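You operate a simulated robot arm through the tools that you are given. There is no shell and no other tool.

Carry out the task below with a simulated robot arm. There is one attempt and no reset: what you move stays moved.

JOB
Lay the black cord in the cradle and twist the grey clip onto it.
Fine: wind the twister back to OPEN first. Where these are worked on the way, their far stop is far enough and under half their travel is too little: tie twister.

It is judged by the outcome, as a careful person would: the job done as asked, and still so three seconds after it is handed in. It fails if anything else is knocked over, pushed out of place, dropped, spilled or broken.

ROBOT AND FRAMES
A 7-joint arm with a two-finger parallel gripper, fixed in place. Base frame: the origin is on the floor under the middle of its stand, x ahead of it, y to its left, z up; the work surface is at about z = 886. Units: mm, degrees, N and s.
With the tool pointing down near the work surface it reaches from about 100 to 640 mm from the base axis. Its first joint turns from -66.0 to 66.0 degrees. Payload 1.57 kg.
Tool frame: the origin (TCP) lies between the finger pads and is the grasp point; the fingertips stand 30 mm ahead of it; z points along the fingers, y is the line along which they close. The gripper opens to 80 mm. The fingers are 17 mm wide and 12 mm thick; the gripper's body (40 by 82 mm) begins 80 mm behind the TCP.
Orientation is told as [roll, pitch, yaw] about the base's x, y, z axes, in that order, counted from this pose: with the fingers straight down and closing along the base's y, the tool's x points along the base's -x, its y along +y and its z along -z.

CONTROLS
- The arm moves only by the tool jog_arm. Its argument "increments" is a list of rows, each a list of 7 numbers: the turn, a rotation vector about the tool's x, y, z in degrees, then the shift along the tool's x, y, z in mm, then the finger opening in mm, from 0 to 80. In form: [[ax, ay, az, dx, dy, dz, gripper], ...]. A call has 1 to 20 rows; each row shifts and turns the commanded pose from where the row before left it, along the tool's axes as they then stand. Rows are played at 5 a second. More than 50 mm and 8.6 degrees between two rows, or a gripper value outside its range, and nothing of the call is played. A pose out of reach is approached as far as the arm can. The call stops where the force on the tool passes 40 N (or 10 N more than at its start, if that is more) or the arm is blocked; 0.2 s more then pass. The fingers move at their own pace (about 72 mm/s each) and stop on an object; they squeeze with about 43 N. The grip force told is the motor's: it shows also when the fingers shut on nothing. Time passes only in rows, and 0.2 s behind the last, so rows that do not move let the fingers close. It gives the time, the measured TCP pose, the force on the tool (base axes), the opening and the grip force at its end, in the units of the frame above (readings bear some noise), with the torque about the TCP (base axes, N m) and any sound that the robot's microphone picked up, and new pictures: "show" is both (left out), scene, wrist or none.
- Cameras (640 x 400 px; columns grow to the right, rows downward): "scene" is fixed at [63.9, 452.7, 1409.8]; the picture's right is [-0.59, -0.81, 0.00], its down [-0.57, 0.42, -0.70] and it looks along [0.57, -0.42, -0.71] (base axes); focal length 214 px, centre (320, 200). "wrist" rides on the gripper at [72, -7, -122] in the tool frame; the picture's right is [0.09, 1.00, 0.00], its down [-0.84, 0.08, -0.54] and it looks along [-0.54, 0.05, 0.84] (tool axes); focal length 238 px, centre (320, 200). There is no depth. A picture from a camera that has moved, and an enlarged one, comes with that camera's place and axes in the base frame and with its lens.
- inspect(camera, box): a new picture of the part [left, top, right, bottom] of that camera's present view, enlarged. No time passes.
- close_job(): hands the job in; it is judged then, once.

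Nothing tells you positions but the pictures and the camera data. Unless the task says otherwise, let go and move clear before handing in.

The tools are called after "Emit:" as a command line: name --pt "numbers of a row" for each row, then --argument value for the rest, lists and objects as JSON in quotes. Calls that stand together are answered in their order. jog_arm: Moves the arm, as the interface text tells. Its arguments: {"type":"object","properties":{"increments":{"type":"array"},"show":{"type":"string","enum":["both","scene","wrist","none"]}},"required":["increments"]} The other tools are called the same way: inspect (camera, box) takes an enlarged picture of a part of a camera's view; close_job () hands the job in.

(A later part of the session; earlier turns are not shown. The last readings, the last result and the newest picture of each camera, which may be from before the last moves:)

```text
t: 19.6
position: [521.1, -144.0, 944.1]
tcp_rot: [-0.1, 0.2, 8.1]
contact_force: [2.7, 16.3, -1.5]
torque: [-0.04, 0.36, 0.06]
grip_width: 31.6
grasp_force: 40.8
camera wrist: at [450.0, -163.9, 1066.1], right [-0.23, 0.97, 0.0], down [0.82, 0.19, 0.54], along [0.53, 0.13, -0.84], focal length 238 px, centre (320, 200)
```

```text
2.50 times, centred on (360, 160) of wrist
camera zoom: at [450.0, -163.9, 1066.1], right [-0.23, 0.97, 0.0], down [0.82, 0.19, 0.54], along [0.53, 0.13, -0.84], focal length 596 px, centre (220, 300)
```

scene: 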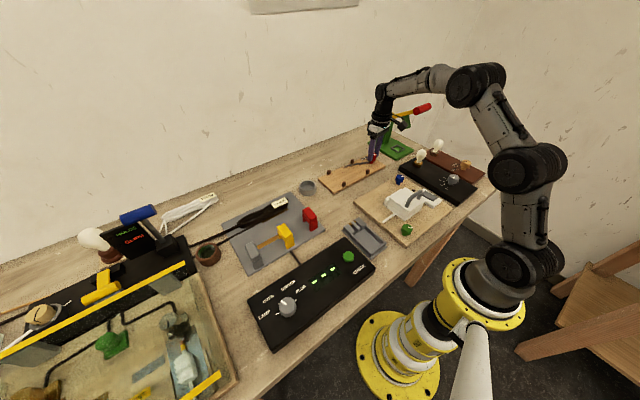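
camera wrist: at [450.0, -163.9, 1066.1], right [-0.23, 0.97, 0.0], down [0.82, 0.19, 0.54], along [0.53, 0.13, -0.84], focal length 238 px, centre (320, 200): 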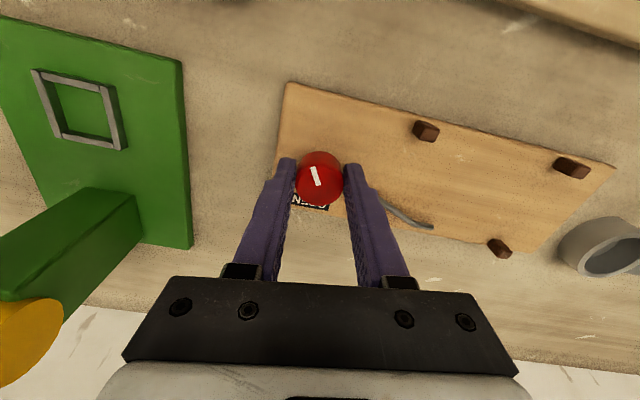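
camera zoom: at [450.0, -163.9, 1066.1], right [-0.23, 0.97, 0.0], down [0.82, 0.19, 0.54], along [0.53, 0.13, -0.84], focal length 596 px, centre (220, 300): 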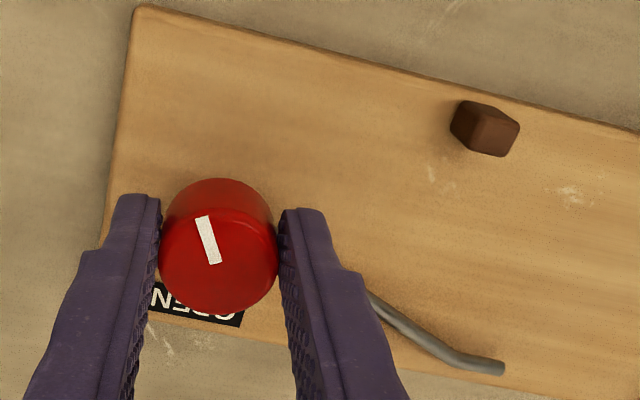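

The knob follows the gripper (the mark moved from about 202° to 212°) with little torque, while the rod tip hardly moved. I'll recentre by 3 mm and keep turning counter-clockwise toward OPEN.

Emit:
jog_arm --pt "0 0 0 0 3 0 20" --pt "0 0 -8 0 0 0 20" --pt "0 0 -8 0 0 0 20" --pt "0 0 -8 0 0 0 20" --pt "0 0 -8 0 0 0 20" --pt "0 0 -8 0 0 0 20" --pt "0 0 0 0 0 0 20" --show "both"

Emit:
inspect --camera "wrist" --box '[240, 80, 480, 240]'

Emit:
inspect --camera "scene" --box '[310, 110, 410, 190]'

```text
t: 21.2
position: [521.9, -147.3, 943.1]
tcp_rot: [-0.7, 0.0, 48.1]
contact_force: [5.8, -6.0, -4.9]
torque: [0.34, 0.14, -0.04]
grip_width: 31.6
grasp_force: 40.6
stopped in row 7: the force on the tool passed its limit at 41 N (the readings are from after the stop); the commanded pose is now the measured one
camera wrist: at [477.3, -206.3, 1066.4], right [-0.8, 0.6, -0.01], down [0.5, 0.68, 0.54], along [0.33, 0.43, -0.84], focal length 238 px, centre (320, 200)
```

scene: 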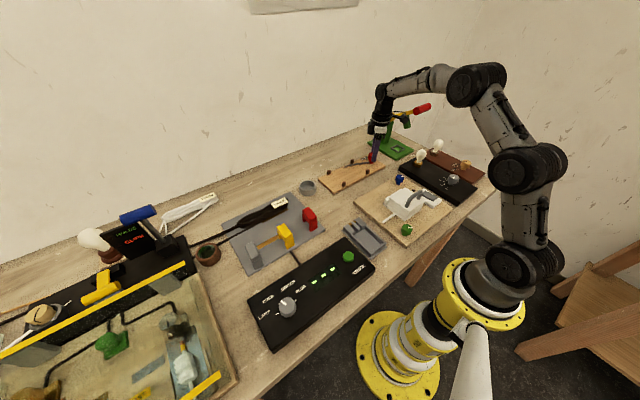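
wrist: 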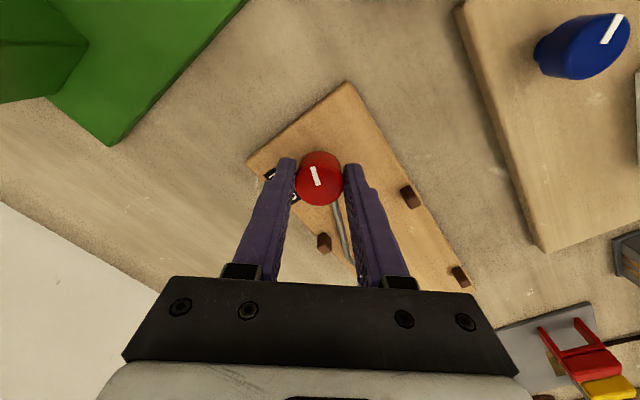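

```text
2.50 times, centred on (360, 160) of wrist
camera zoom: at [477.3, -206.3, 1066.4], right [-0.8, 0.6, -0.01], down [0.5, 0.68, 0.54], along [0.33, 0.43, -0.84], focal length 596 px, centre (220, 300)
```

zoom: 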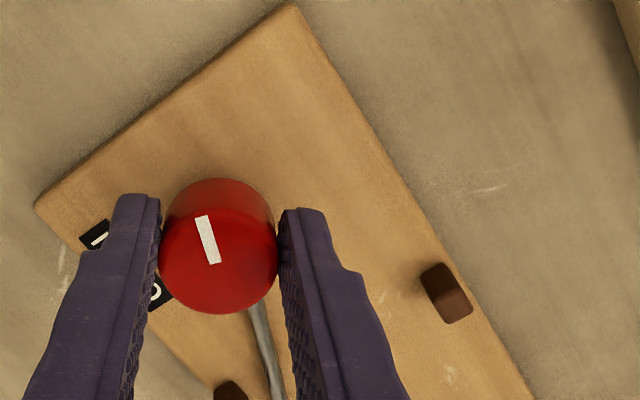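

```text
5.00 times, centred on (360, 150) of scene
camera zoom: at [64.0, 452.6, 1409.8], right [-0.59, -0.81, 0.0], down [-0.57, 0.42, -0.7], along [0.57, -0.42, -0.71], focal length 1072 px, centre (120, 450)
```

zoom: 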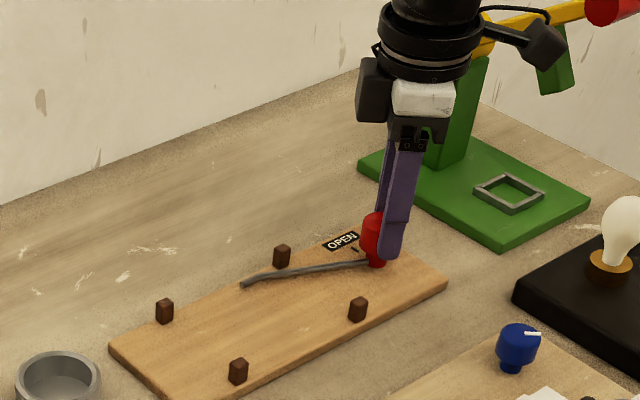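

The knob has turned about 48° while the rod stays put. The side force suggests the knob axis is nearer (525, -144), so I'll re-centre the grip there before continuing.

Emit:
jog_arm --pt "0 0 0 0 0 0 45" --pt "0 0 0 -4.5 0 0 45" --pt "0 0 0 0 0 0 20" --pt "0 0 0 0 0 0 20" --pt "0 0 0 0 0 0 20" --show "none"

Emit:
jog_arm --pt "0 0 -8 0 0 0 20" --pt "0 0 -8 0 0 0 20" --pt "0 0 0 0 0 0 20" --show "none"

```text
t: 22.4
position: [525.6, -143.9, 944.3]
tcp_rot: [-0.9, -0.1, 48.1]
contact_force: [9.5, -6.8, -3.9]
torque: [0.14, 0.31, -0.01]
grip_width: 31.7
grasp_force: 40.4
```

```text
t: 23.2
position: [525.1, -144.8, 944.1]
tcp_rot: [-0.6, 0.1, 64.2]
contact_force: [9.4, -7.8, -3.8]
torque: [1.1, -0.1, 0.02]
grip_width: 31.7
grasp_force: 39.9
```

The turn is going smoothly at modest force. I'll shift slightly to relieve the side load and keep turning.

Emit:
jog_arm --pt "0 0 0 0 -1.5 0 20" --pt "0 0 -8 0 0 0 20" --pt "0 0 -8 0 0 0 20" --pt "0 0 -8 0 0 0 20" --pt "0 0 -8 0 0 0 20" --pt "0 0 0 0 0 0 20" --show "both"

Emit:
inspect --camera "wrist" --box '[200, 80, 440, 240]'

Emit:
inspect --camera "scene" --box '[333, 130, 413, 180]'

```text
t: 24.6
position: [524.7, -144.4, 943.9]
tcp_rot: [-0.1, 0.5, 96.2]
contact_force: [-14.2, -1.0, 10.2]
torque: [0.67, 0.86, 0.0]
grip_width: 31.5
grasp_force: 39.8
camera wrist: at [538.1, -215.8, 1067.2], right [-0.98, -0.2, 0.0], down [-0.17, 0.83, 0.54], along [-0.1, 0.53, -0.84], focal length 238 px, centre (320, 200)
```

scene: 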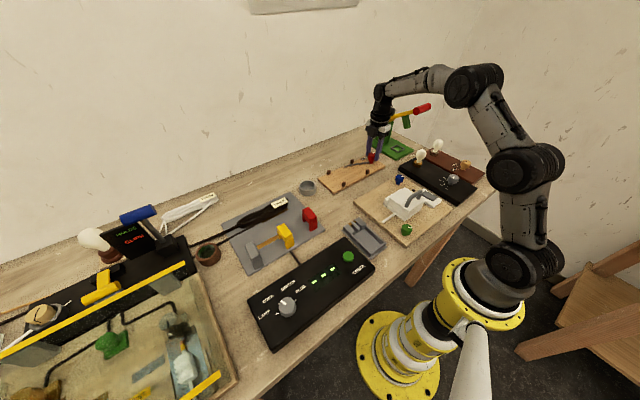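
wrist: 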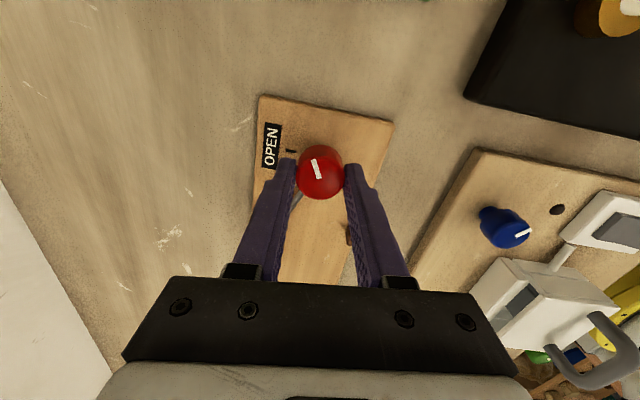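

```text
2.50 times, centred on (320, 160) of wrist
camera zoom: at [538.1, -215.8, 1067.2], right [-0.98, -0.2, 0.0], down [-0.17, 0.83, 0.54], along [-0.1, 0.53, -0.84], focal length 596 px, centre (320, 300)
```

zoom: 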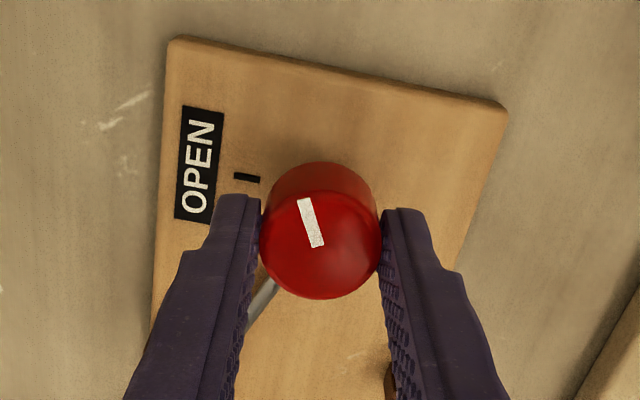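

```text
8.00 times, centred on (373, 155) of scene
camera zoom: at [63.3, 452.7, 1409.8], right [-0.59, -0.81, 0.0], down [-0.57, 0.42, -0.7], along [0.57, -0.42, -0.71], focal length 1716 px, centre (-104, 560)
```

zoom: 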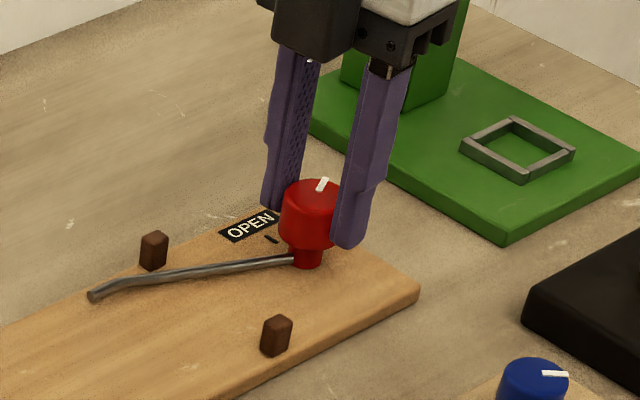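

The mark is now near -62° and needs about 62° more to reach OPEN. To stay within the wrist range I'll open, rotate the gripper back, regrip and continue.

Emit:
jog_arm --pt "0 0 0 0 0 0 60" --pt "0 0 0 0 0 0 60" --pt "0 0 8 0 0 0 60" --pt "0 0 8 0 0 0 60" --pt "0 0 8 0 0 0 60" --pt "0 0 8 0 0 0 60" --pt "0 0 8 0 0 0 60" --pt "0 0 8 0 0 0 60" --pt "0 0 8 0 0 0 60" --pt "0 0 8 0 0 0 60" --pt "0 0 8 0 0 0 60" --pt "0 0 8 0 0 0 60" --pt "0 0 8 0 0 0 60" --pt "0 0 8 0 0 0 60" --pt "0 0 0 0 0 0 60" --show "wrist"

```text
t: 27.8
position: [526.3, -144.6, 943.6]
tcp_rot: [-0.4, -0.4, 0.0]
contact_force: [-0.5, 0.2, -0.3]
torque: [-0.01, -0.03, -0.01]
grip_width: 59.9
grasp_force: 0.0
camera wrist: at [452.9, -151.8, 1066.4], right [-0.09, 1.0, -0.01], down [0.83, 0.08, 0.55], along [0.55, 0.04, -0.84], focal length 238 px, centre (320, 200)
```

wrist: 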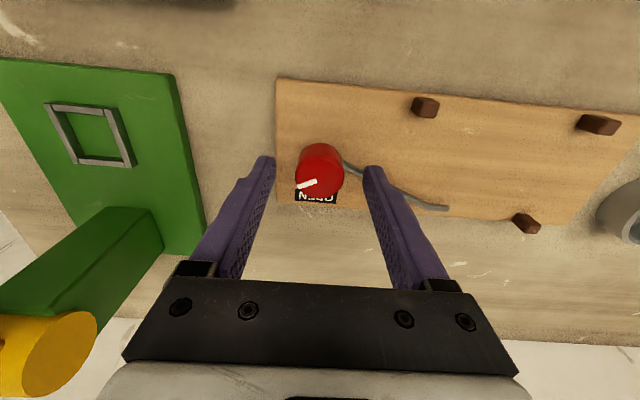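

The mark now points between -y and +x, about 60° short of OPEN. I'll grip again and turn further counter-clockwise.

Emit:
jog_arm --pt "0 0 0 -0.5 0.5 0 20" --pt "0 0 0 0 0 0 20" --pt "0 0 0 0 0 0 20" --pt "0 0 -8 0 0 0 20" --pt "0 0 -8 0 0 0 20" --pt "0 0 -8 0 0 0 20" --pt "0 0 -8 0 0 0 20" --pt "0 0 -8 0 0 0 20" --pt "0 0 0 0 0 0 20" --show "wrist"

Emit:
inspect --camera "wrist" --box '[240, 100, 400, 220]'

```text
t: 29.8
position: [526.1, -143.5, 944.5]
tcp_rot: [-0.6, -0.1, 40.1]
contact_force: [-1.8, 0.1, 3.0]
torque: [0.95, -0.1, 0.0]
grip_width: 31.4
grasp_force: 40.3
camera wrist: at [474.1, -195.9, 1066.7], right [-0.71, 0.7, -0.01], down [0.58, 0.6, 0.54], along [0.39, 0.38, -0.84], focal length 238 px, centre (320, 200)
```

wrist: 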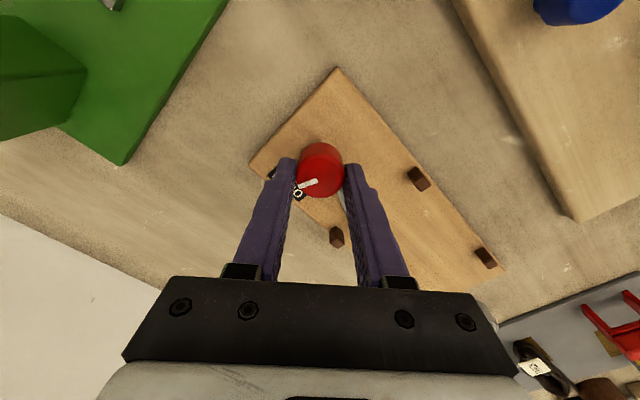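

```text
3.33 times, centred on (320, 160) of wrist
camera zoom: at [474.1, -195.9, 1066.7], right [-0.71, 0.7, -0.01], down [0.58, 0.6, 0.54], along [0.39, 0.38, -0.84], focal length 794 px, centre (320, 333)
```

zoom: 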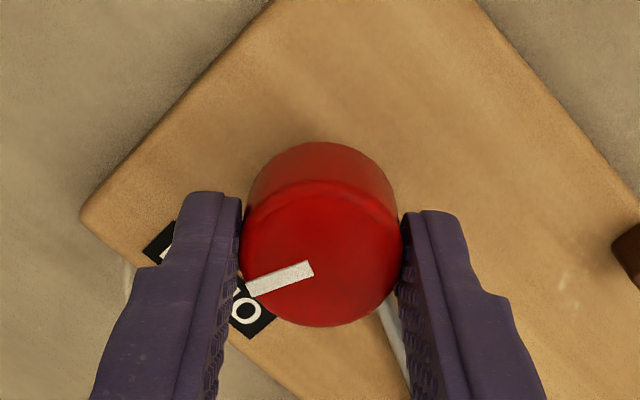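

The mark is about 25° short of the tick. I'll turn the rest in smaller steps and watch for the stop.

Emit:
jog_arm --pt "0 0 -8 0 0 0 20" --pt "0 0 -8 0 0 0 20" --pt "0 0 -4 0 0 0 20" --pt "0 0 -3 0 0 0 20" --pt "0 0 0 0 0 0 20" --show "wrist"

Emit:
inspect --camera "wrist" --box '[240, 100, 400, 220]'

Emit:
inspect --camera "scene" --box '[333, 130, 413, 180]'

```text
t: 31.0
position: [525.5, -143.1, 943.7]
tcp_rot: [-0.5, 0.2, 63.1]
contact_force: [-8.2, 10.2, 7.8]
torque: [0.65, 0.74, -0.55]
grip_width: 31.5
grasp_force: 40.5
camera wrist: at [497.9, -211.2, 1066.9], right [-0.93, 0.37, -0.01], down [0.31, 0.78, 0.54], along [0.2, 0.5, -0.84], focal length 238 px, centre (320, 200)
```

wrist: 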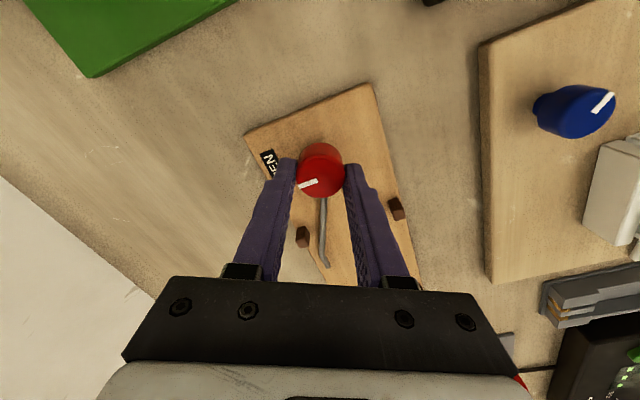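

```text
3.33 times, centred on (320, 160) of wrist
camera zoom: at [497.9, -211.2, 1066.9], right [-0.93, 0.37, -0.01], down [0.31, 0.78, 0.54], along [0.2, 0.5, -0.84], focal length 794 px, centre (320, 333)
```

zoom: 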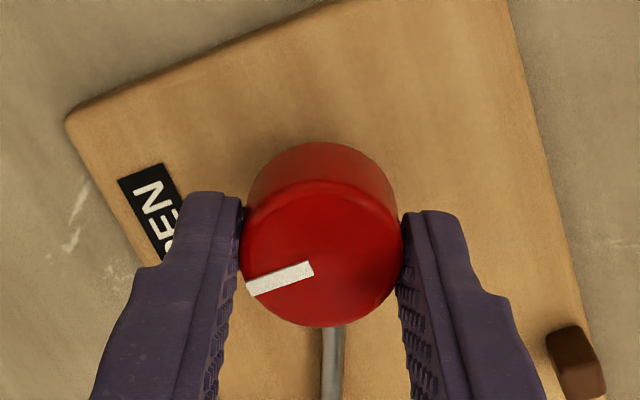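

```text
8.00 times, centred on (373, 155) of scene
camera zoom: at [63.5, 453.0, 1409.7], right [-0.59, -0.81, 0.0], down [-0.57, 0.42, -0.7], along [0.57, -0.42, -0.71], focal length 1716 px, centre (-104, 560)
```

zoom: 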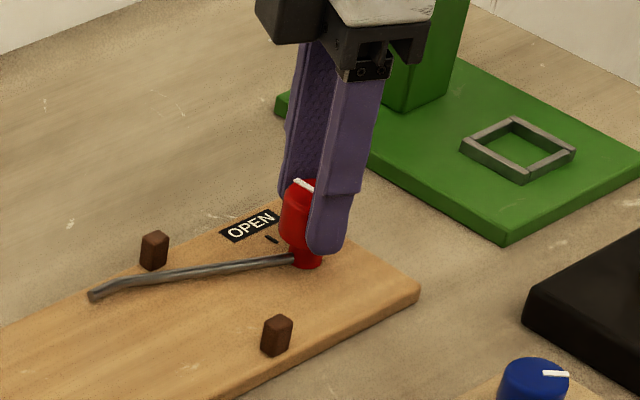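

The torque has risen to -0.55 N·m and the mark points along +x at the tick, so it appears to be at the OPEN stop. I'll nudge slightly more to confirm, then release and look.

Emit:
jog_arm --pt "0 0 -3 0 0 0 20" --pt "0 0 0 0 0 0 20" --show "none"

Emit:
jog_arm --pt "0 0 0 0 0 0 60" --pt "0 0 0 0 0 0 60" --pt "0 0 0 0 0 -30 60" --pt "0 0 0 0 0 -40 60" --pt "0 0 8 0 0 0 60" --pt "0 0 8 0 0 0 60" --pt "0 0 8 0 0 0 60" --pt "0 0 8 0 0 0 60" --pt "0 0 8 0 0 0 60" --pt "0 0 8 0 0 0 60" --pt "0 0 8 0 0 0 60" --pt "0 0 8 0 0 0 60" --pt "0 0 0 0 0 0 60" --show "both"

Emit:
inspect --camera "wrist" --box '[240, 80, 480, 240]'

Emit:
inspect --camera "scene" --box '[333, 130, 413, 180]'

```text
t: 31.6
position: [525.4, -142.3, 943.1]
tcp_rot: [-0.4, 0.3, 66.1]
contact_force: [-10.5, 10.1, 6.9]
torque: [0.76, 0.6, -0.47]
grip_width: 31.6
grasp_force: 39.9
```

```text
t: 34.4
position: [525.4, -143.4, 1013.5]
tcp_rot: [-0.5, -0.4, 2.0]
contact_force: [0.7, -0.4, -0.1]
torque: [0.01, -0.02, -0.03]
grip_width: 59.9
grasp_force: 0.1
camera wrist: at [452.3, -153.3, 1136.3], right [-0.13, 0.99, -0.01], down [0.83, 0.11, 0.55], along [0.54, 0.06, -0.84], focal length 238 px, centre (320, 200)
```

scene: 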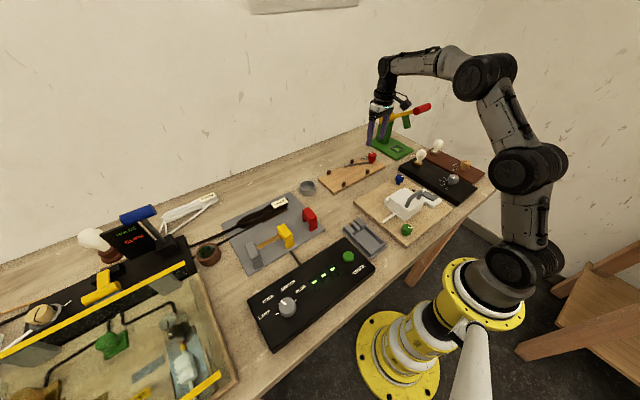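
wrist: 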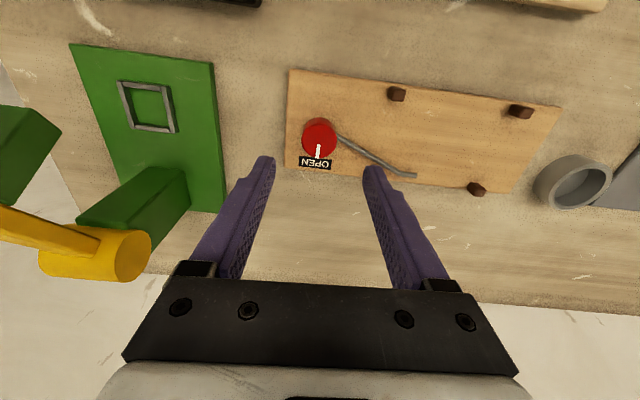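

```text
2.50 times, centred on (360, 160) of wrist
camera zoom: at [452.3, -153.3, 1136.3], right [-0.13, 0.99, -0.01], down [0.83, 0.11, 0.55], along [0.54, 0.06, -0.84], focal length 596 px, centre (220, 300)
```

zoom: 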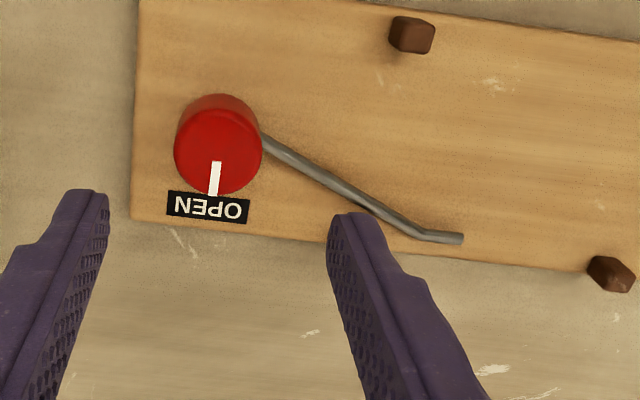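

```text
8.00 times, centred on (373, 155) of scene
camera zoom: at [63.9, 452.7, 1409.8], right [-0.59, -0.81, 0.0], down [-0.57, 0.42, -0.7], along [0.57, -0.42, -0.71], focal length 1716 px, centre (-104, 560)
```

zoom: 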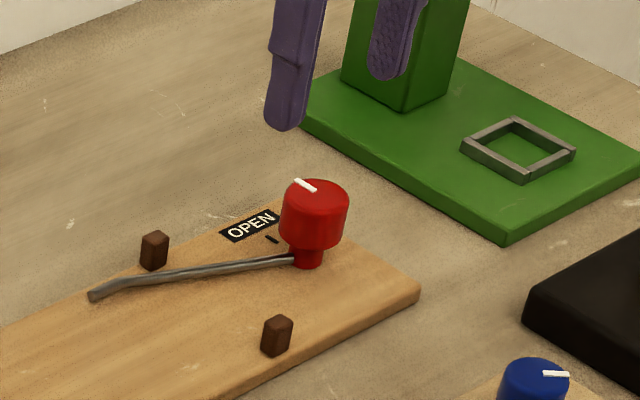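

The twister is wound back to OPEN and against its stop, and the rod stayed beside the cradle. Next I'll go over the black coil and look along it to plan the grasp.

Emit:
jog_arm --pt "-0.5 0.4 2 0 0 -25 80" --pt "0 0 0 0 42 -22 80" --pt "0 0 0 0 42 0 80" --pt "0 0 0 0 42 0 80" --pt "0 0 0 0 42 0 80" --pt "0 0 0 0 42 0 80" --pt "0 0 0 0 42 0 80" --pt "0 0 0 0 42 0 80" --pt "0 0 0 0 42 0 80" --pt "0 0 0 0 30 0 80" --pt "0 0 0 0 0 0 80" --show "none"

Emit:
jog_arm --pt "0 0 -8.5 0 0 0 80" --pt "0 0 -8.5 0 0 0 80" --pt "0 0 -8.5 0 0 0 80" --pt "0 0 -8.5 0 0 0 80" --pt "0 0 -8.5 0 0 0 80" --pt "0 0 -8.5 0 0 0 80" --pt "0 0 -8.5 0 0 0 80" --pt "0 0 -8.5 0 0 0 80" --pt "0 0 -8.5 0 0 0 80" --pt "0 0 -8.5 0 0 0 80" --pt "0 0 -5 0 0 0 80" --pt "0 0 0 0 0 0 80" --show "both"

Emit:
inspect --camera "wrist" --box '[200, 80, 440, 240]'

```text
t: 36.8
position: [525.8, 223.9, 1060.8]
tcp_rot: [0.0, 0.0, 0.1]
contact_force: [0.4, 0.8, 1.2]
torque: [0.03, -0.01, 0.0]
grip_width: 80.1
grasp_force: 0.1
```

```text
t: 39.4
position: [525.1, 222.4, 1061.8]
tcp_rot: [0.0, -0.1, 90.2]
contact_force: [1.0, 0.5, 0.3]
torque: [0.04, 0.0, 0.01]
grip_width: 80.0
grasp_force: 0.1
camera wrist: at [531.4, 149.3, 1184.2], right [-1.0, -0.1, 0.0], down [-0.08, 0.84, 0.54], along [-0.05, 0.54, -0.84], focal length 238 px, centre (320, 200)
```

scene: 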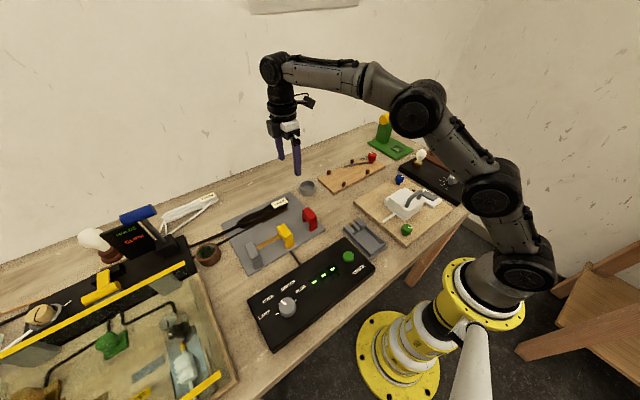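
wrist: 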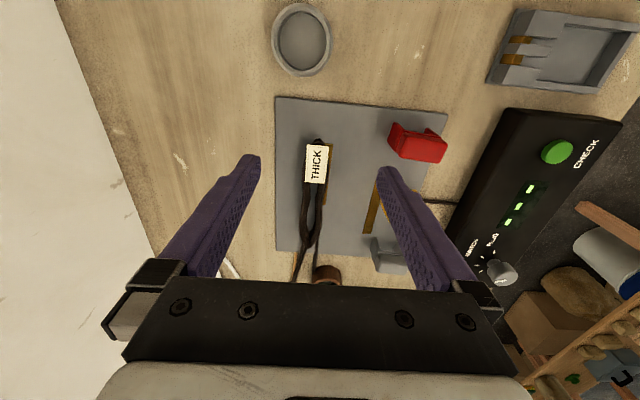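

```text
2.50 times, centred on (320, 160) of wrist
camera zoom: at [531.4, 149.3, 1184.2], right [-1.0, -0.1, 0.0], down [-0.08, 0.84, 0.54], along [-0.05, 0.54, -0.84], focal length 596 px, centre (320, 300)
```

zoom: 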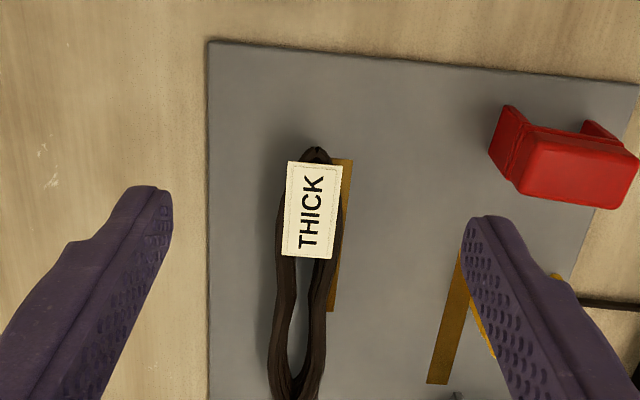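

The coil is a long loop about 30 mm wide lying along y at x≈524, from y≈244 to about 418, with the tag at its near end. I'll move along it to see the rest.

Emit:
jog_arm --pt "0 0 0 -35 0 0 80" --pt "0 0 0 -35 0 0 80" --pt "0 0 0 0 0 0 80" --show "wrist"

Emit:
inspect --camera "wrist" --box '[200, 60, 440, 220]'

Emit:
inspect --camera "wrist" --box '[240, 140, 400, 280]'

```text
t: 40.2
position: [525.3, 294.0, 1061.5]
tcp_rot: [0.0, -0.1, 90.1]
contact_force: [0.5, -0.7, -0.5]
torque: [0.0, -0.02, -0.03]
grip_width: 79.9
grasp_force: 0.1
camera wrist: at [531.5, 220.1, 1184.7], right [-1.0, -0.09, 0.0], down [-0.08, 0.84, 0.54], along [-0.05, 0.54, -0.84], focal length 238 px, centre (320, 200)
```

wrist: 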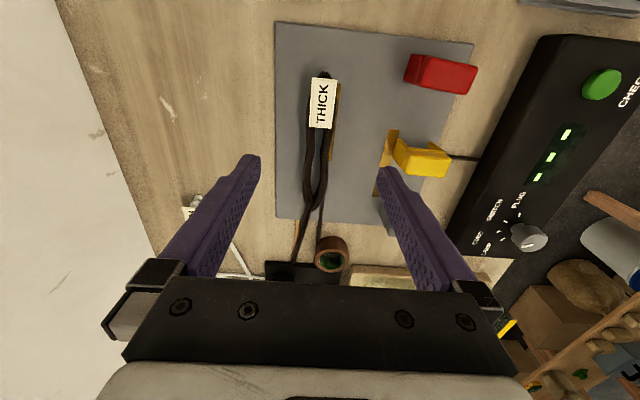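

```text
2.50 times, centred on (320, 140) of wrist
camera zoom: at [531.5, 220.1, 1184.7], right [-1.0, -0.09, 0.0], down [-0.08, 0.84, 0.54], along [-0.05, 0.54, -0.84], focal length 596 px, centre (320, 350)
```

zoom: 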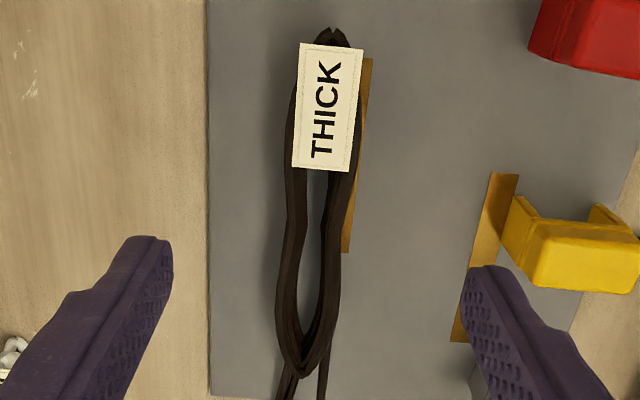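

```text
2.86 times, centred on (320, 210) of wrist
camera zoom: at [531.5, 220.1, 1184.7], right [-1.0, -0.09, 0.0], down [-0.08, 0.84, 0.54], along [-0.05, 0.54, -0.84], focal length 681 px, centre (320, 171)
```

zoom: 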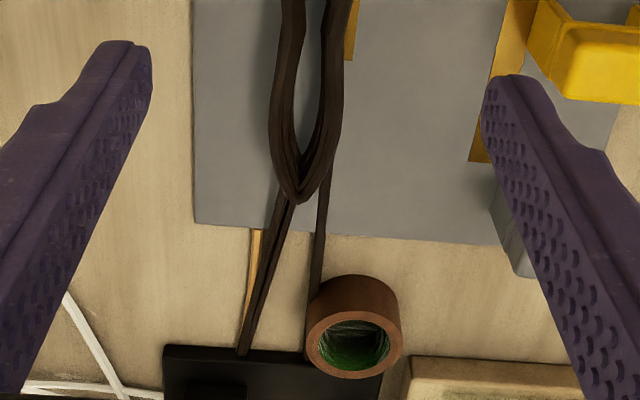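

The coil is about 33 mm wide around y≈345, and its two tails run on to y≈547 at the black board's edge. I'll come over the middle of the coil and lower to just above it.

Emit:
jog_arm --pt "0 0 0 -26 1 20 80" --pt "0 0 0 -25 1 20 80" --pt "0 0 0 0 0 25 80" --pt "0 0 0 0 0 25 80" --pt "0 0 0 0 0 10 80" --pt "0 0 0 0 0 0 80" --show "both"

Emit:
inspect --camera "wrist" --box '[220, 60, 420, 220]'

Emit:
inspect --camera "scene" --box '[200, 170, 330, 270]'

```text
t: 41.6
position: [523.2, 344.6, 962.2]
tcp_rot: [0.1, 0.0, 90.2]
contact_force: [-0.6, -0.1, 0.4]
torque: [0.01, 0.01, -0.02]
grip_width: 80.1
grasp_force: 0.0
camera wrist: at [530.3, 271.2, 1084.4], right [-1.0, -0.09, 0.0], down [-0.08, 0.84, 0.54], along [-0.05, 0.54, -0.84], focal length 238 px, centre (320, 200)
```

scene: 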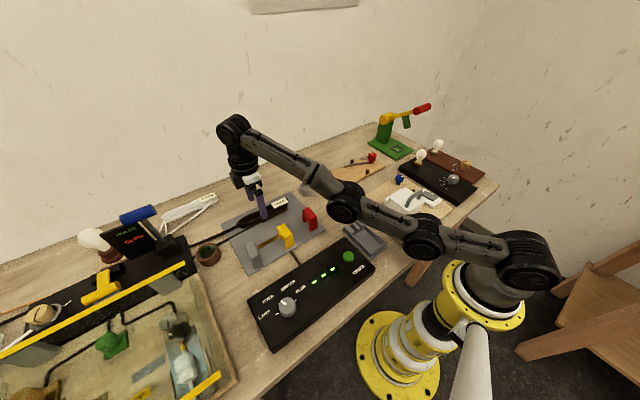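
wrist: 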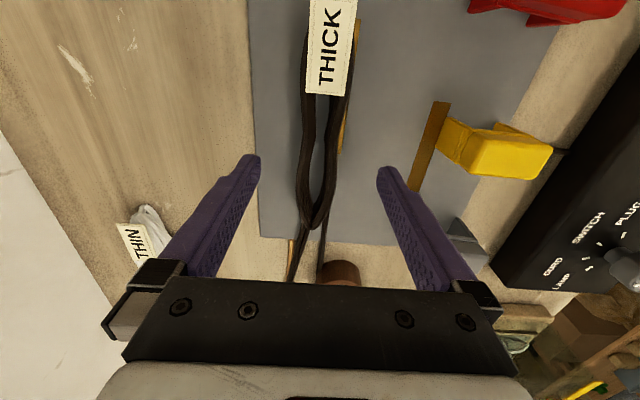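

```text
2.50 times, centred on (320, 140) of wrist
camera zoom: at [530.3, 271.2, 1084.4], right [-1.0, -0.09, 0.0], down [-0.08, 0.84, 0.54], along [-0.05, 0.54, -0.84], focal length 596 px, centre (320, 350)
```

zoom: 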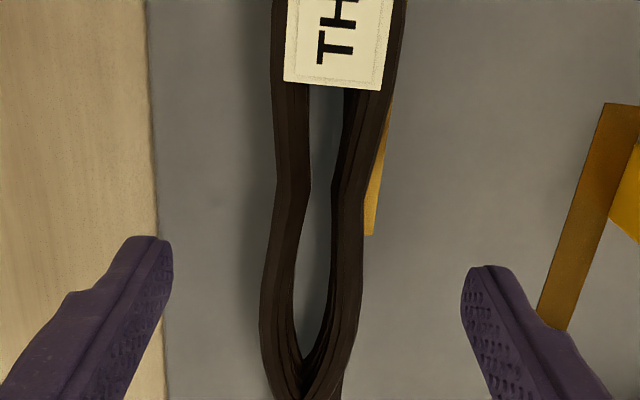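

```text
4.00 times, centred on (265, 220) of scene
camera zoom: at [63.9, 452.7, 1409.8], right [-0.59, -0.81, 0.0], down [-0.57, 0.42, -0.7], along [0.57, -0.42, -0.71], focal length 858 px, centre (540, 120)
```

zoom: 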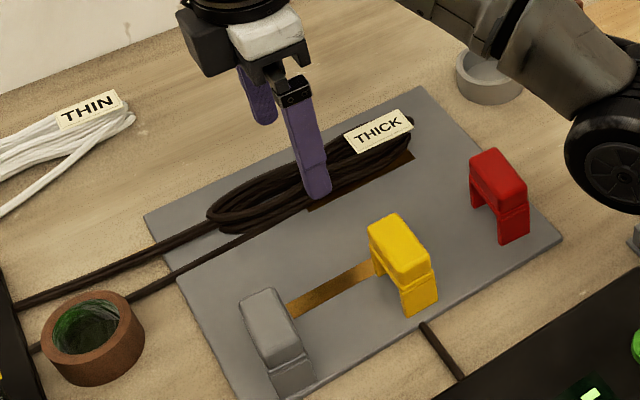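

The fingers straddle the coil cleanly. I'll lower until the tips are just above the plate and close on the bundle.

Emit:
jog_arm --pt "0 0 0 0 0 20 80" --pt "0 0 0 0 0 10 80" --pt "0 0 0 0 0 5 80" --pt "0 0 0 0 0 3 80" --pt "0 0 0 0 0 0 80" --show "both"

Emit:
inspect --camera "scene" --box '[200, 170, 330, 270]'

Emit:
inspect --camera "wrist" --box '[220, 60, 420, 220]'

```text
t: 42.8
position: [530.4, 349.0, 925.8]
tcp_rot: [0.1, 0.1, 90.0]
contact_force: [0.0, 0.8, 0.9]
torque: [-0.02, 0.0, 0.0]
grip_width: 80.0
grasp_force: 0.0
out of reach, approached as far as the arm can: row 1, 4
camera wrist: at [537.5, 275.6, 1048.4], right [-1.0, -0.09, 0.0], down [-0.08, 0.84, 0.54], along [-0.05, 0.54, -0.84], focal length 238 px, centre (320, 200)
```

scene: 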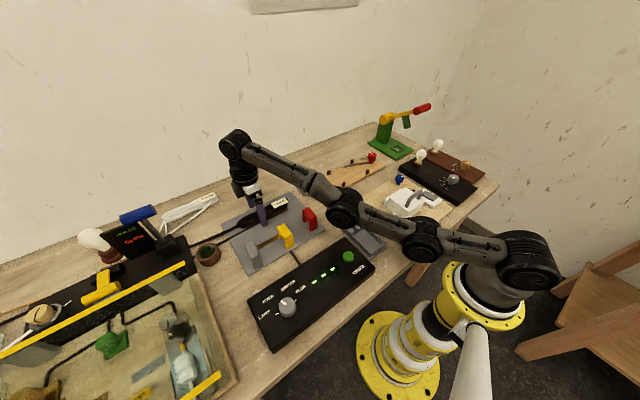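
wrist: 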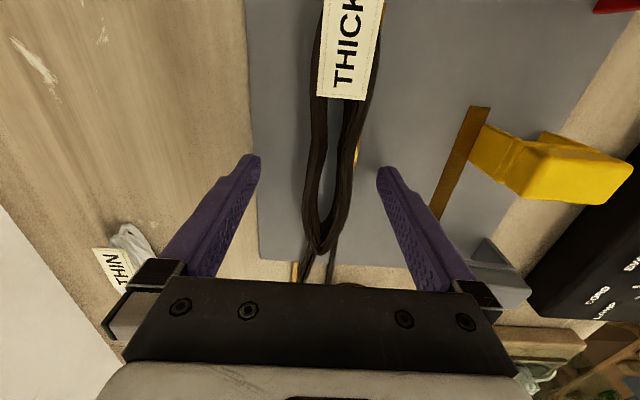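

```text
4.00 times, centred on (265, 220) of scene
camera zoom: at [63.9, 452.7, 1409.8], right [-0.59, -0.81, 0.0], down [-0.57, 0.42, -0.7], along [0.57, -0.42, -0.71], focal length 858 px, centre (540, 120)
```

zoom: 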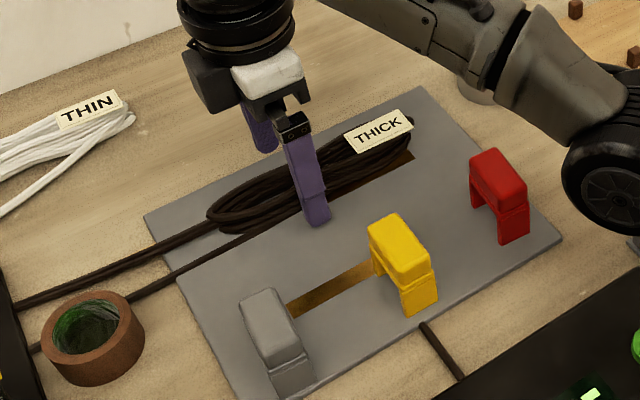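

```text
2.50 times, centred on (320, 140) of wrist
camera zoom: at [537.5, 275.6, 1048.4], right [-1.0, -0.09, 0.0], down [-0.08, 0.84, 0.54], along [-0.05, 0.54, -0.84], focal length 596 px, centre (320, 350)
```

zoom: 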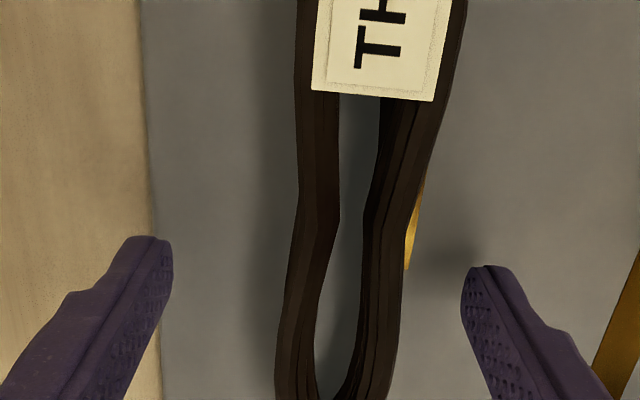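

The arm was at the edge of its reach there. I'll shift the grasp about 25 mm nearer, just past the tag, where the coil is still along y.

Emit:
jog_arm --pt "0 0 0 0 0 -15 80" --pt "0 0 0 14 0 0 80" --pt "0 0 0 14 0 0 80" --pt "0 0 0 0 0 0 80" --show "none"

```text
t: 43.8
position: [542.1, 327.5, 943.9]
tcp_rot: [0.1, -0.1, 90.1]
contact_force: [-0.4, 0.2, -0.2]
torque: [-0.01, 0.04, -0.02]
grip_width: 80.2
grasp_force: 0.1
out of reach, approached as far as the arm can: row 2, 3
```

I drifted a bit in x at the reach limit, so I'll pull straight back toward the base over the coil.

Emit:
jog_arm --pt "0 0 0 5 10 -5 80" --pt "0 0 0 5 9 -5 80" --pt "0 0 0 0 0 0 80" --show "scene"

```text
t: 44.6
position: [536.8, 326.5, 958.3]
tcp_rot: [0.1, -0.1, 90.2]
contact_force: [-0.1, -0.3, -0.2]
torque: [-0.02, 0.02, 0.01]
grip_width: 80.1
grasp_force: 0.0
out of reach, approached as far as the arm can: row 1, 2
```

scene: 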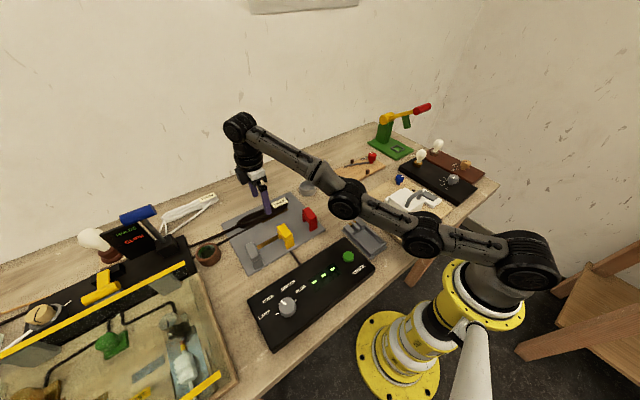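

The arm is stretched nearly straight, so I'll lift and pull inward to recover a better posture before approaching the coil again closer in.

Emit:
jog_arm --pt "0 0 0 0 0 -30 80" --pt "0 0 0 0 0 -30 80" --pt "0 0 0 10 15 -20 80" --pt "0 0 0 10 15 -20 80" --pt "0 0 0 10 15 0 80" --pt "0 0 0 0 0 0 80" --show "scene"

```text
t: 46.0
position: [517.6, 312.2, 1066.6]
tcp_rot: [0.2, -0.1, 90.1]
contact_force: [-0.4, 0.7, -0.6]
torque: [-0.03, 0.02, -0.01]
grip_width: 79.7
grasp_force: 0.0
out of reach, approached as far as the arm can: row 4, 5
```

scene: 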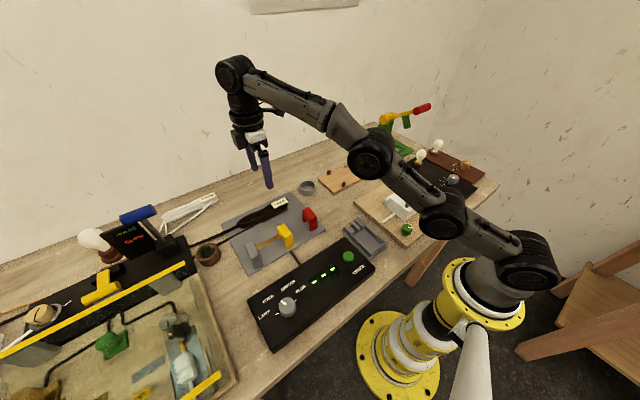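

It's still near the straight-arm condition. I'll keep retracting inward and up until the elbow bends properly again.

Emit:
jog_arm --pt "0 0 0 15 20 0 80" --pt "0 0 0 15 20 0 80" --pt "0 0 0 15 20 0 80" --pt "0 0 0 0 0 0 80" --show "scene"

```text
t: 47.0
position: [455.3, 265.1, 1065.0]
tcp_rot: [0.0, -0.1, 90.1]
contact_force: [0.2, -0.2, 0.4]
torque: [-0.02, -0.01, -0.02]
grip_width: 79.9
grasp_force: 0.1
out of reach, approached as far as the arm can: row 1
```

scene: 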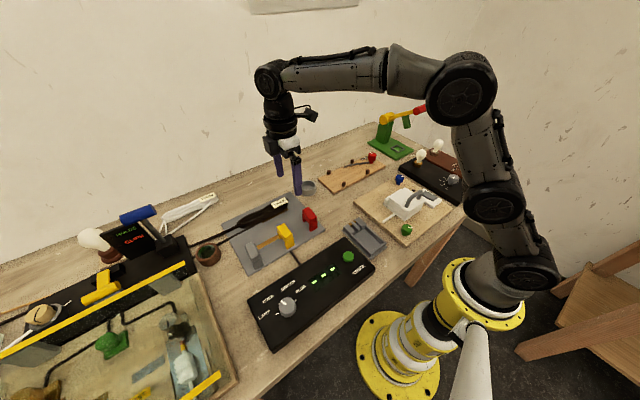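

The elbow is bent again. I'll approach a nearer grasp point on the coil, about (521, 303), which should be comfortably within reach.

Emit:
jog_arm --pt "0 0 0 -13 -22 22 80" --pt "0 0 0 -13 -22 22 80" --pt "0 0 0 -12 -22 22 80" --pt "0 0 0 0 0 0 80" --show "both"

Emit:
inspect --camera "wrist" --box '[220, 60, 420, 220]'

```text
t: 48.0
position: [521.2, 304.2, 997.9]
tcp_rot: [0.0, -0.1, 90.1]
contact_force: [0.9, -0.6, -1.0]
torque: [0.01, -0.01, 0.04]
grip_width: 79.7
grasp_force: 0.0
camera wrist: at [527.2, 230.7, 1120.8], right [-1.0, -0.09, 0.0], down [-0.08, 0.84, 0.54], along [-0.05, 0.54, -0.84], focal length 238 px, centre (320, 200)
```

scene: 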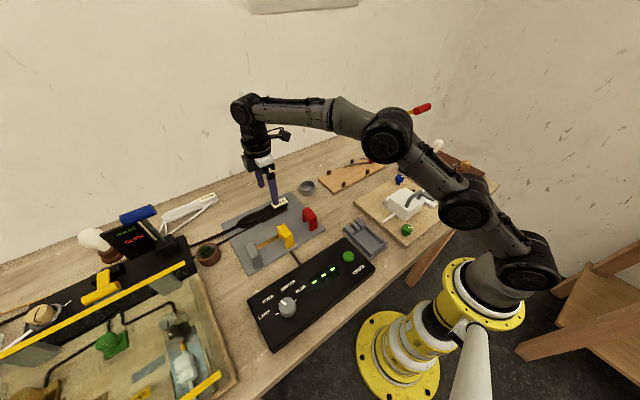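
wrist: 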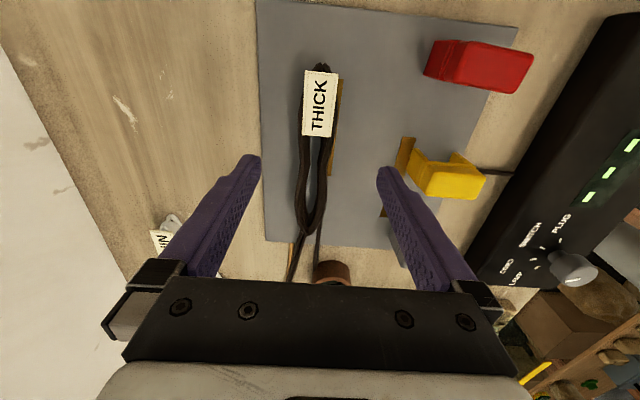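

```text
2.50 times, centred on (320, 140) of wrist
camera zoom: at [527.2, 230.7, 1120.8], right [-1.0, -0.09, 0.0], down [-0.08, 0.84, 0.54], along [-0.05, 0.54, -0.84], focal length 596 px, centre (320, 350)
```

zoom: 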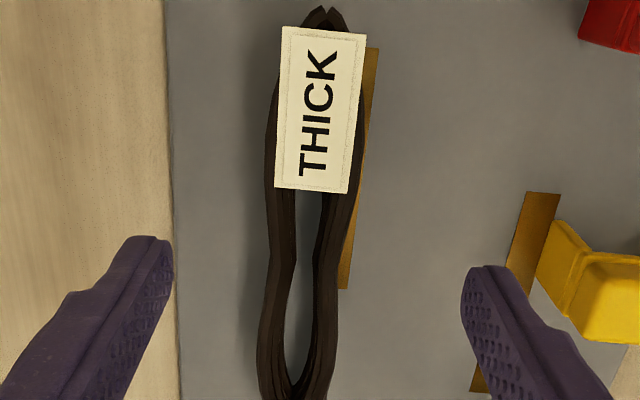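

The coil is centred between the fingers at x≈523. I'll lower the tips to just above the plate.

Emit:
jog_arm --pt "0 0 0 0 -1 25 80" --pt "0 0 0 0 -1 25 80" --pt "0 0 0 0 0 12 80" --pt "0 0 0 0 0 8 80" --pt "0 0 0 0 0 3 80" --pt "0 0 0 0 0 0 80" --show "both"

Emit:
inspect --camera "scene" --box '[220, 170, 320, 240]'

```text
t: 49.4
position: [524.2, 304.3, 925.4]
tcp_rot: [0.0, -0.1, 90.1]
contact_force: [-0.3, 0.2, -0.3]
torque: [0.01, 0.06, 0.04]
grip_width: 80.0
grasp_force: 0.0
camera wrist: at [529.3, 230.6, 1048.1], right [-1.0, -0.09, 0.0], down [-0.08, 0.84, 0.54], along [-0.05, 0.54, -0.84], focal length 238 px, centre (320, 200)
```

scene: 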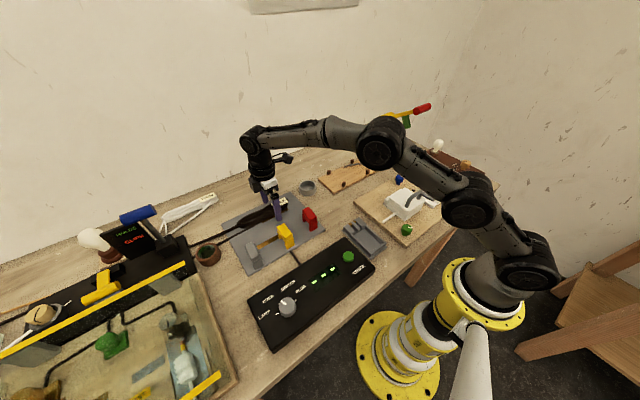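
wrist: 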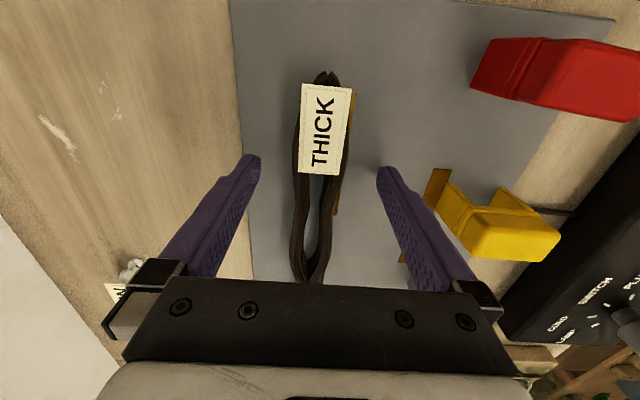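

```text
5.71 times, centred on (270, 205) of scene
camera zoom: at [63.9, 452.7, 1409.8], right [-0.59, -0.81, 0.0], down [-0.57, 0.42, -0.7], along [0.57, -0.42, -0.71], focal length 1226 px, centre (606, 171)
```

zoom: 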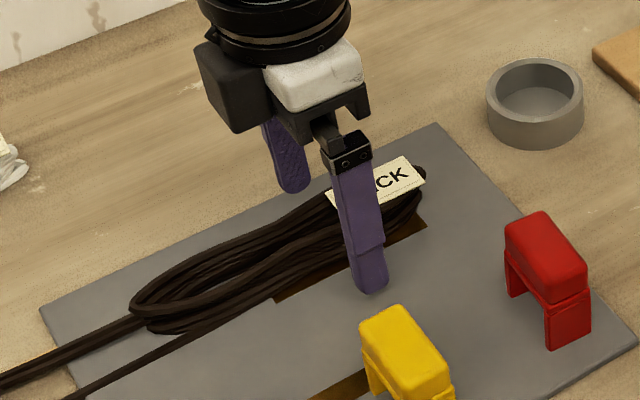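

The fingers straddle the coil with the tips at about z 895. I'll close on it and check the grip before lifting.

Emit:
jog_arm --pt "0 0 0 0 0 0 15" --pt "0 0 0 0 0 0 15" --pt "0 0 0 0 0 0 15" --pt "0 0 0 0 0 0 15" --show "both"

Emit:
inspect --camera "scene" --box '[200, 170, 320, 250]'

Emit:
inspect --camera "wrist" --box '[220, 60, 420, 220]'

```text
t: 50.4
position: [523.6, 304.3, 924.4]
tcp_rot: [0.0, 0.0, 90.2]
contact_force: [2.3, 0.9, 0.3]
torque: [0.02, -0.01, -0.07]
grip_width: 49.2
grasp_force: 43.1
camera wrist: at [529.4, 230.5, 1048.3], right [-1.0, -0.09, 0.0], down [-0.08, 0.84, 0.54], along [-0.05, 0.54, -0.84], focal length 238 px, centre (320, 200)
```

scene: 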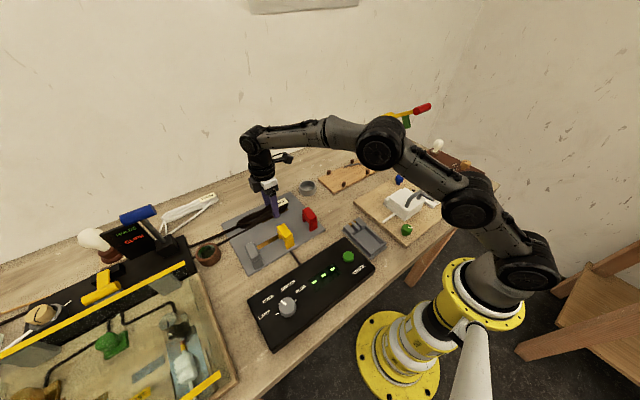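
wrist: 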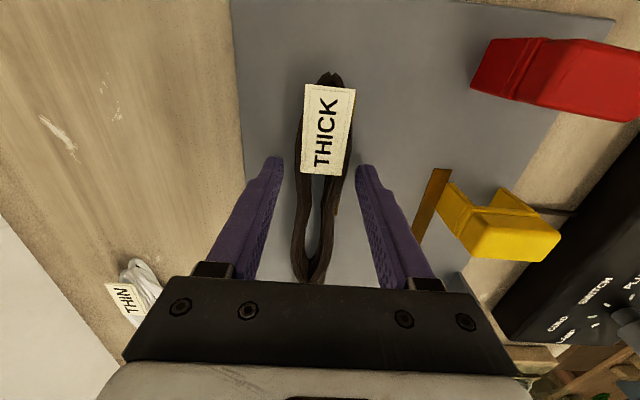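

```text
5.00 times, centred on (260, 210) of scene
camera zoom: at [63.9, 452.7, 1409.8], right [-0.59, -0.81, 0.0], down [-0.57, 0.42, -0.7], along [0.57, -0.42, -0.71], focal length 1072 px, centre (620, 150)
```

zoom: 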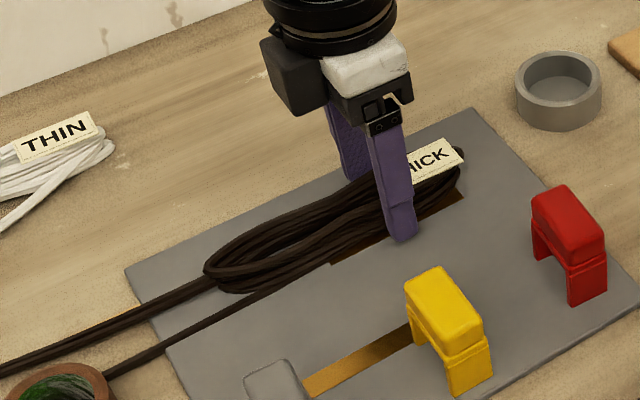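

```text
2.50 times, centred on (320, 140) of wrist
camera zoom: at [529.4, 230.5, 1048.3], right [-1.0, -0.09, 0.0], down [-0.08, 0.84, 0.54], along [-0.05, 0.54, -0.84], focal length 596 px, centre (320, 350)
```

zoom: 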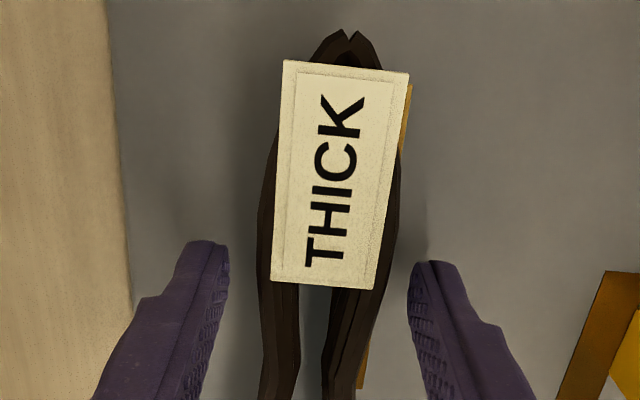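

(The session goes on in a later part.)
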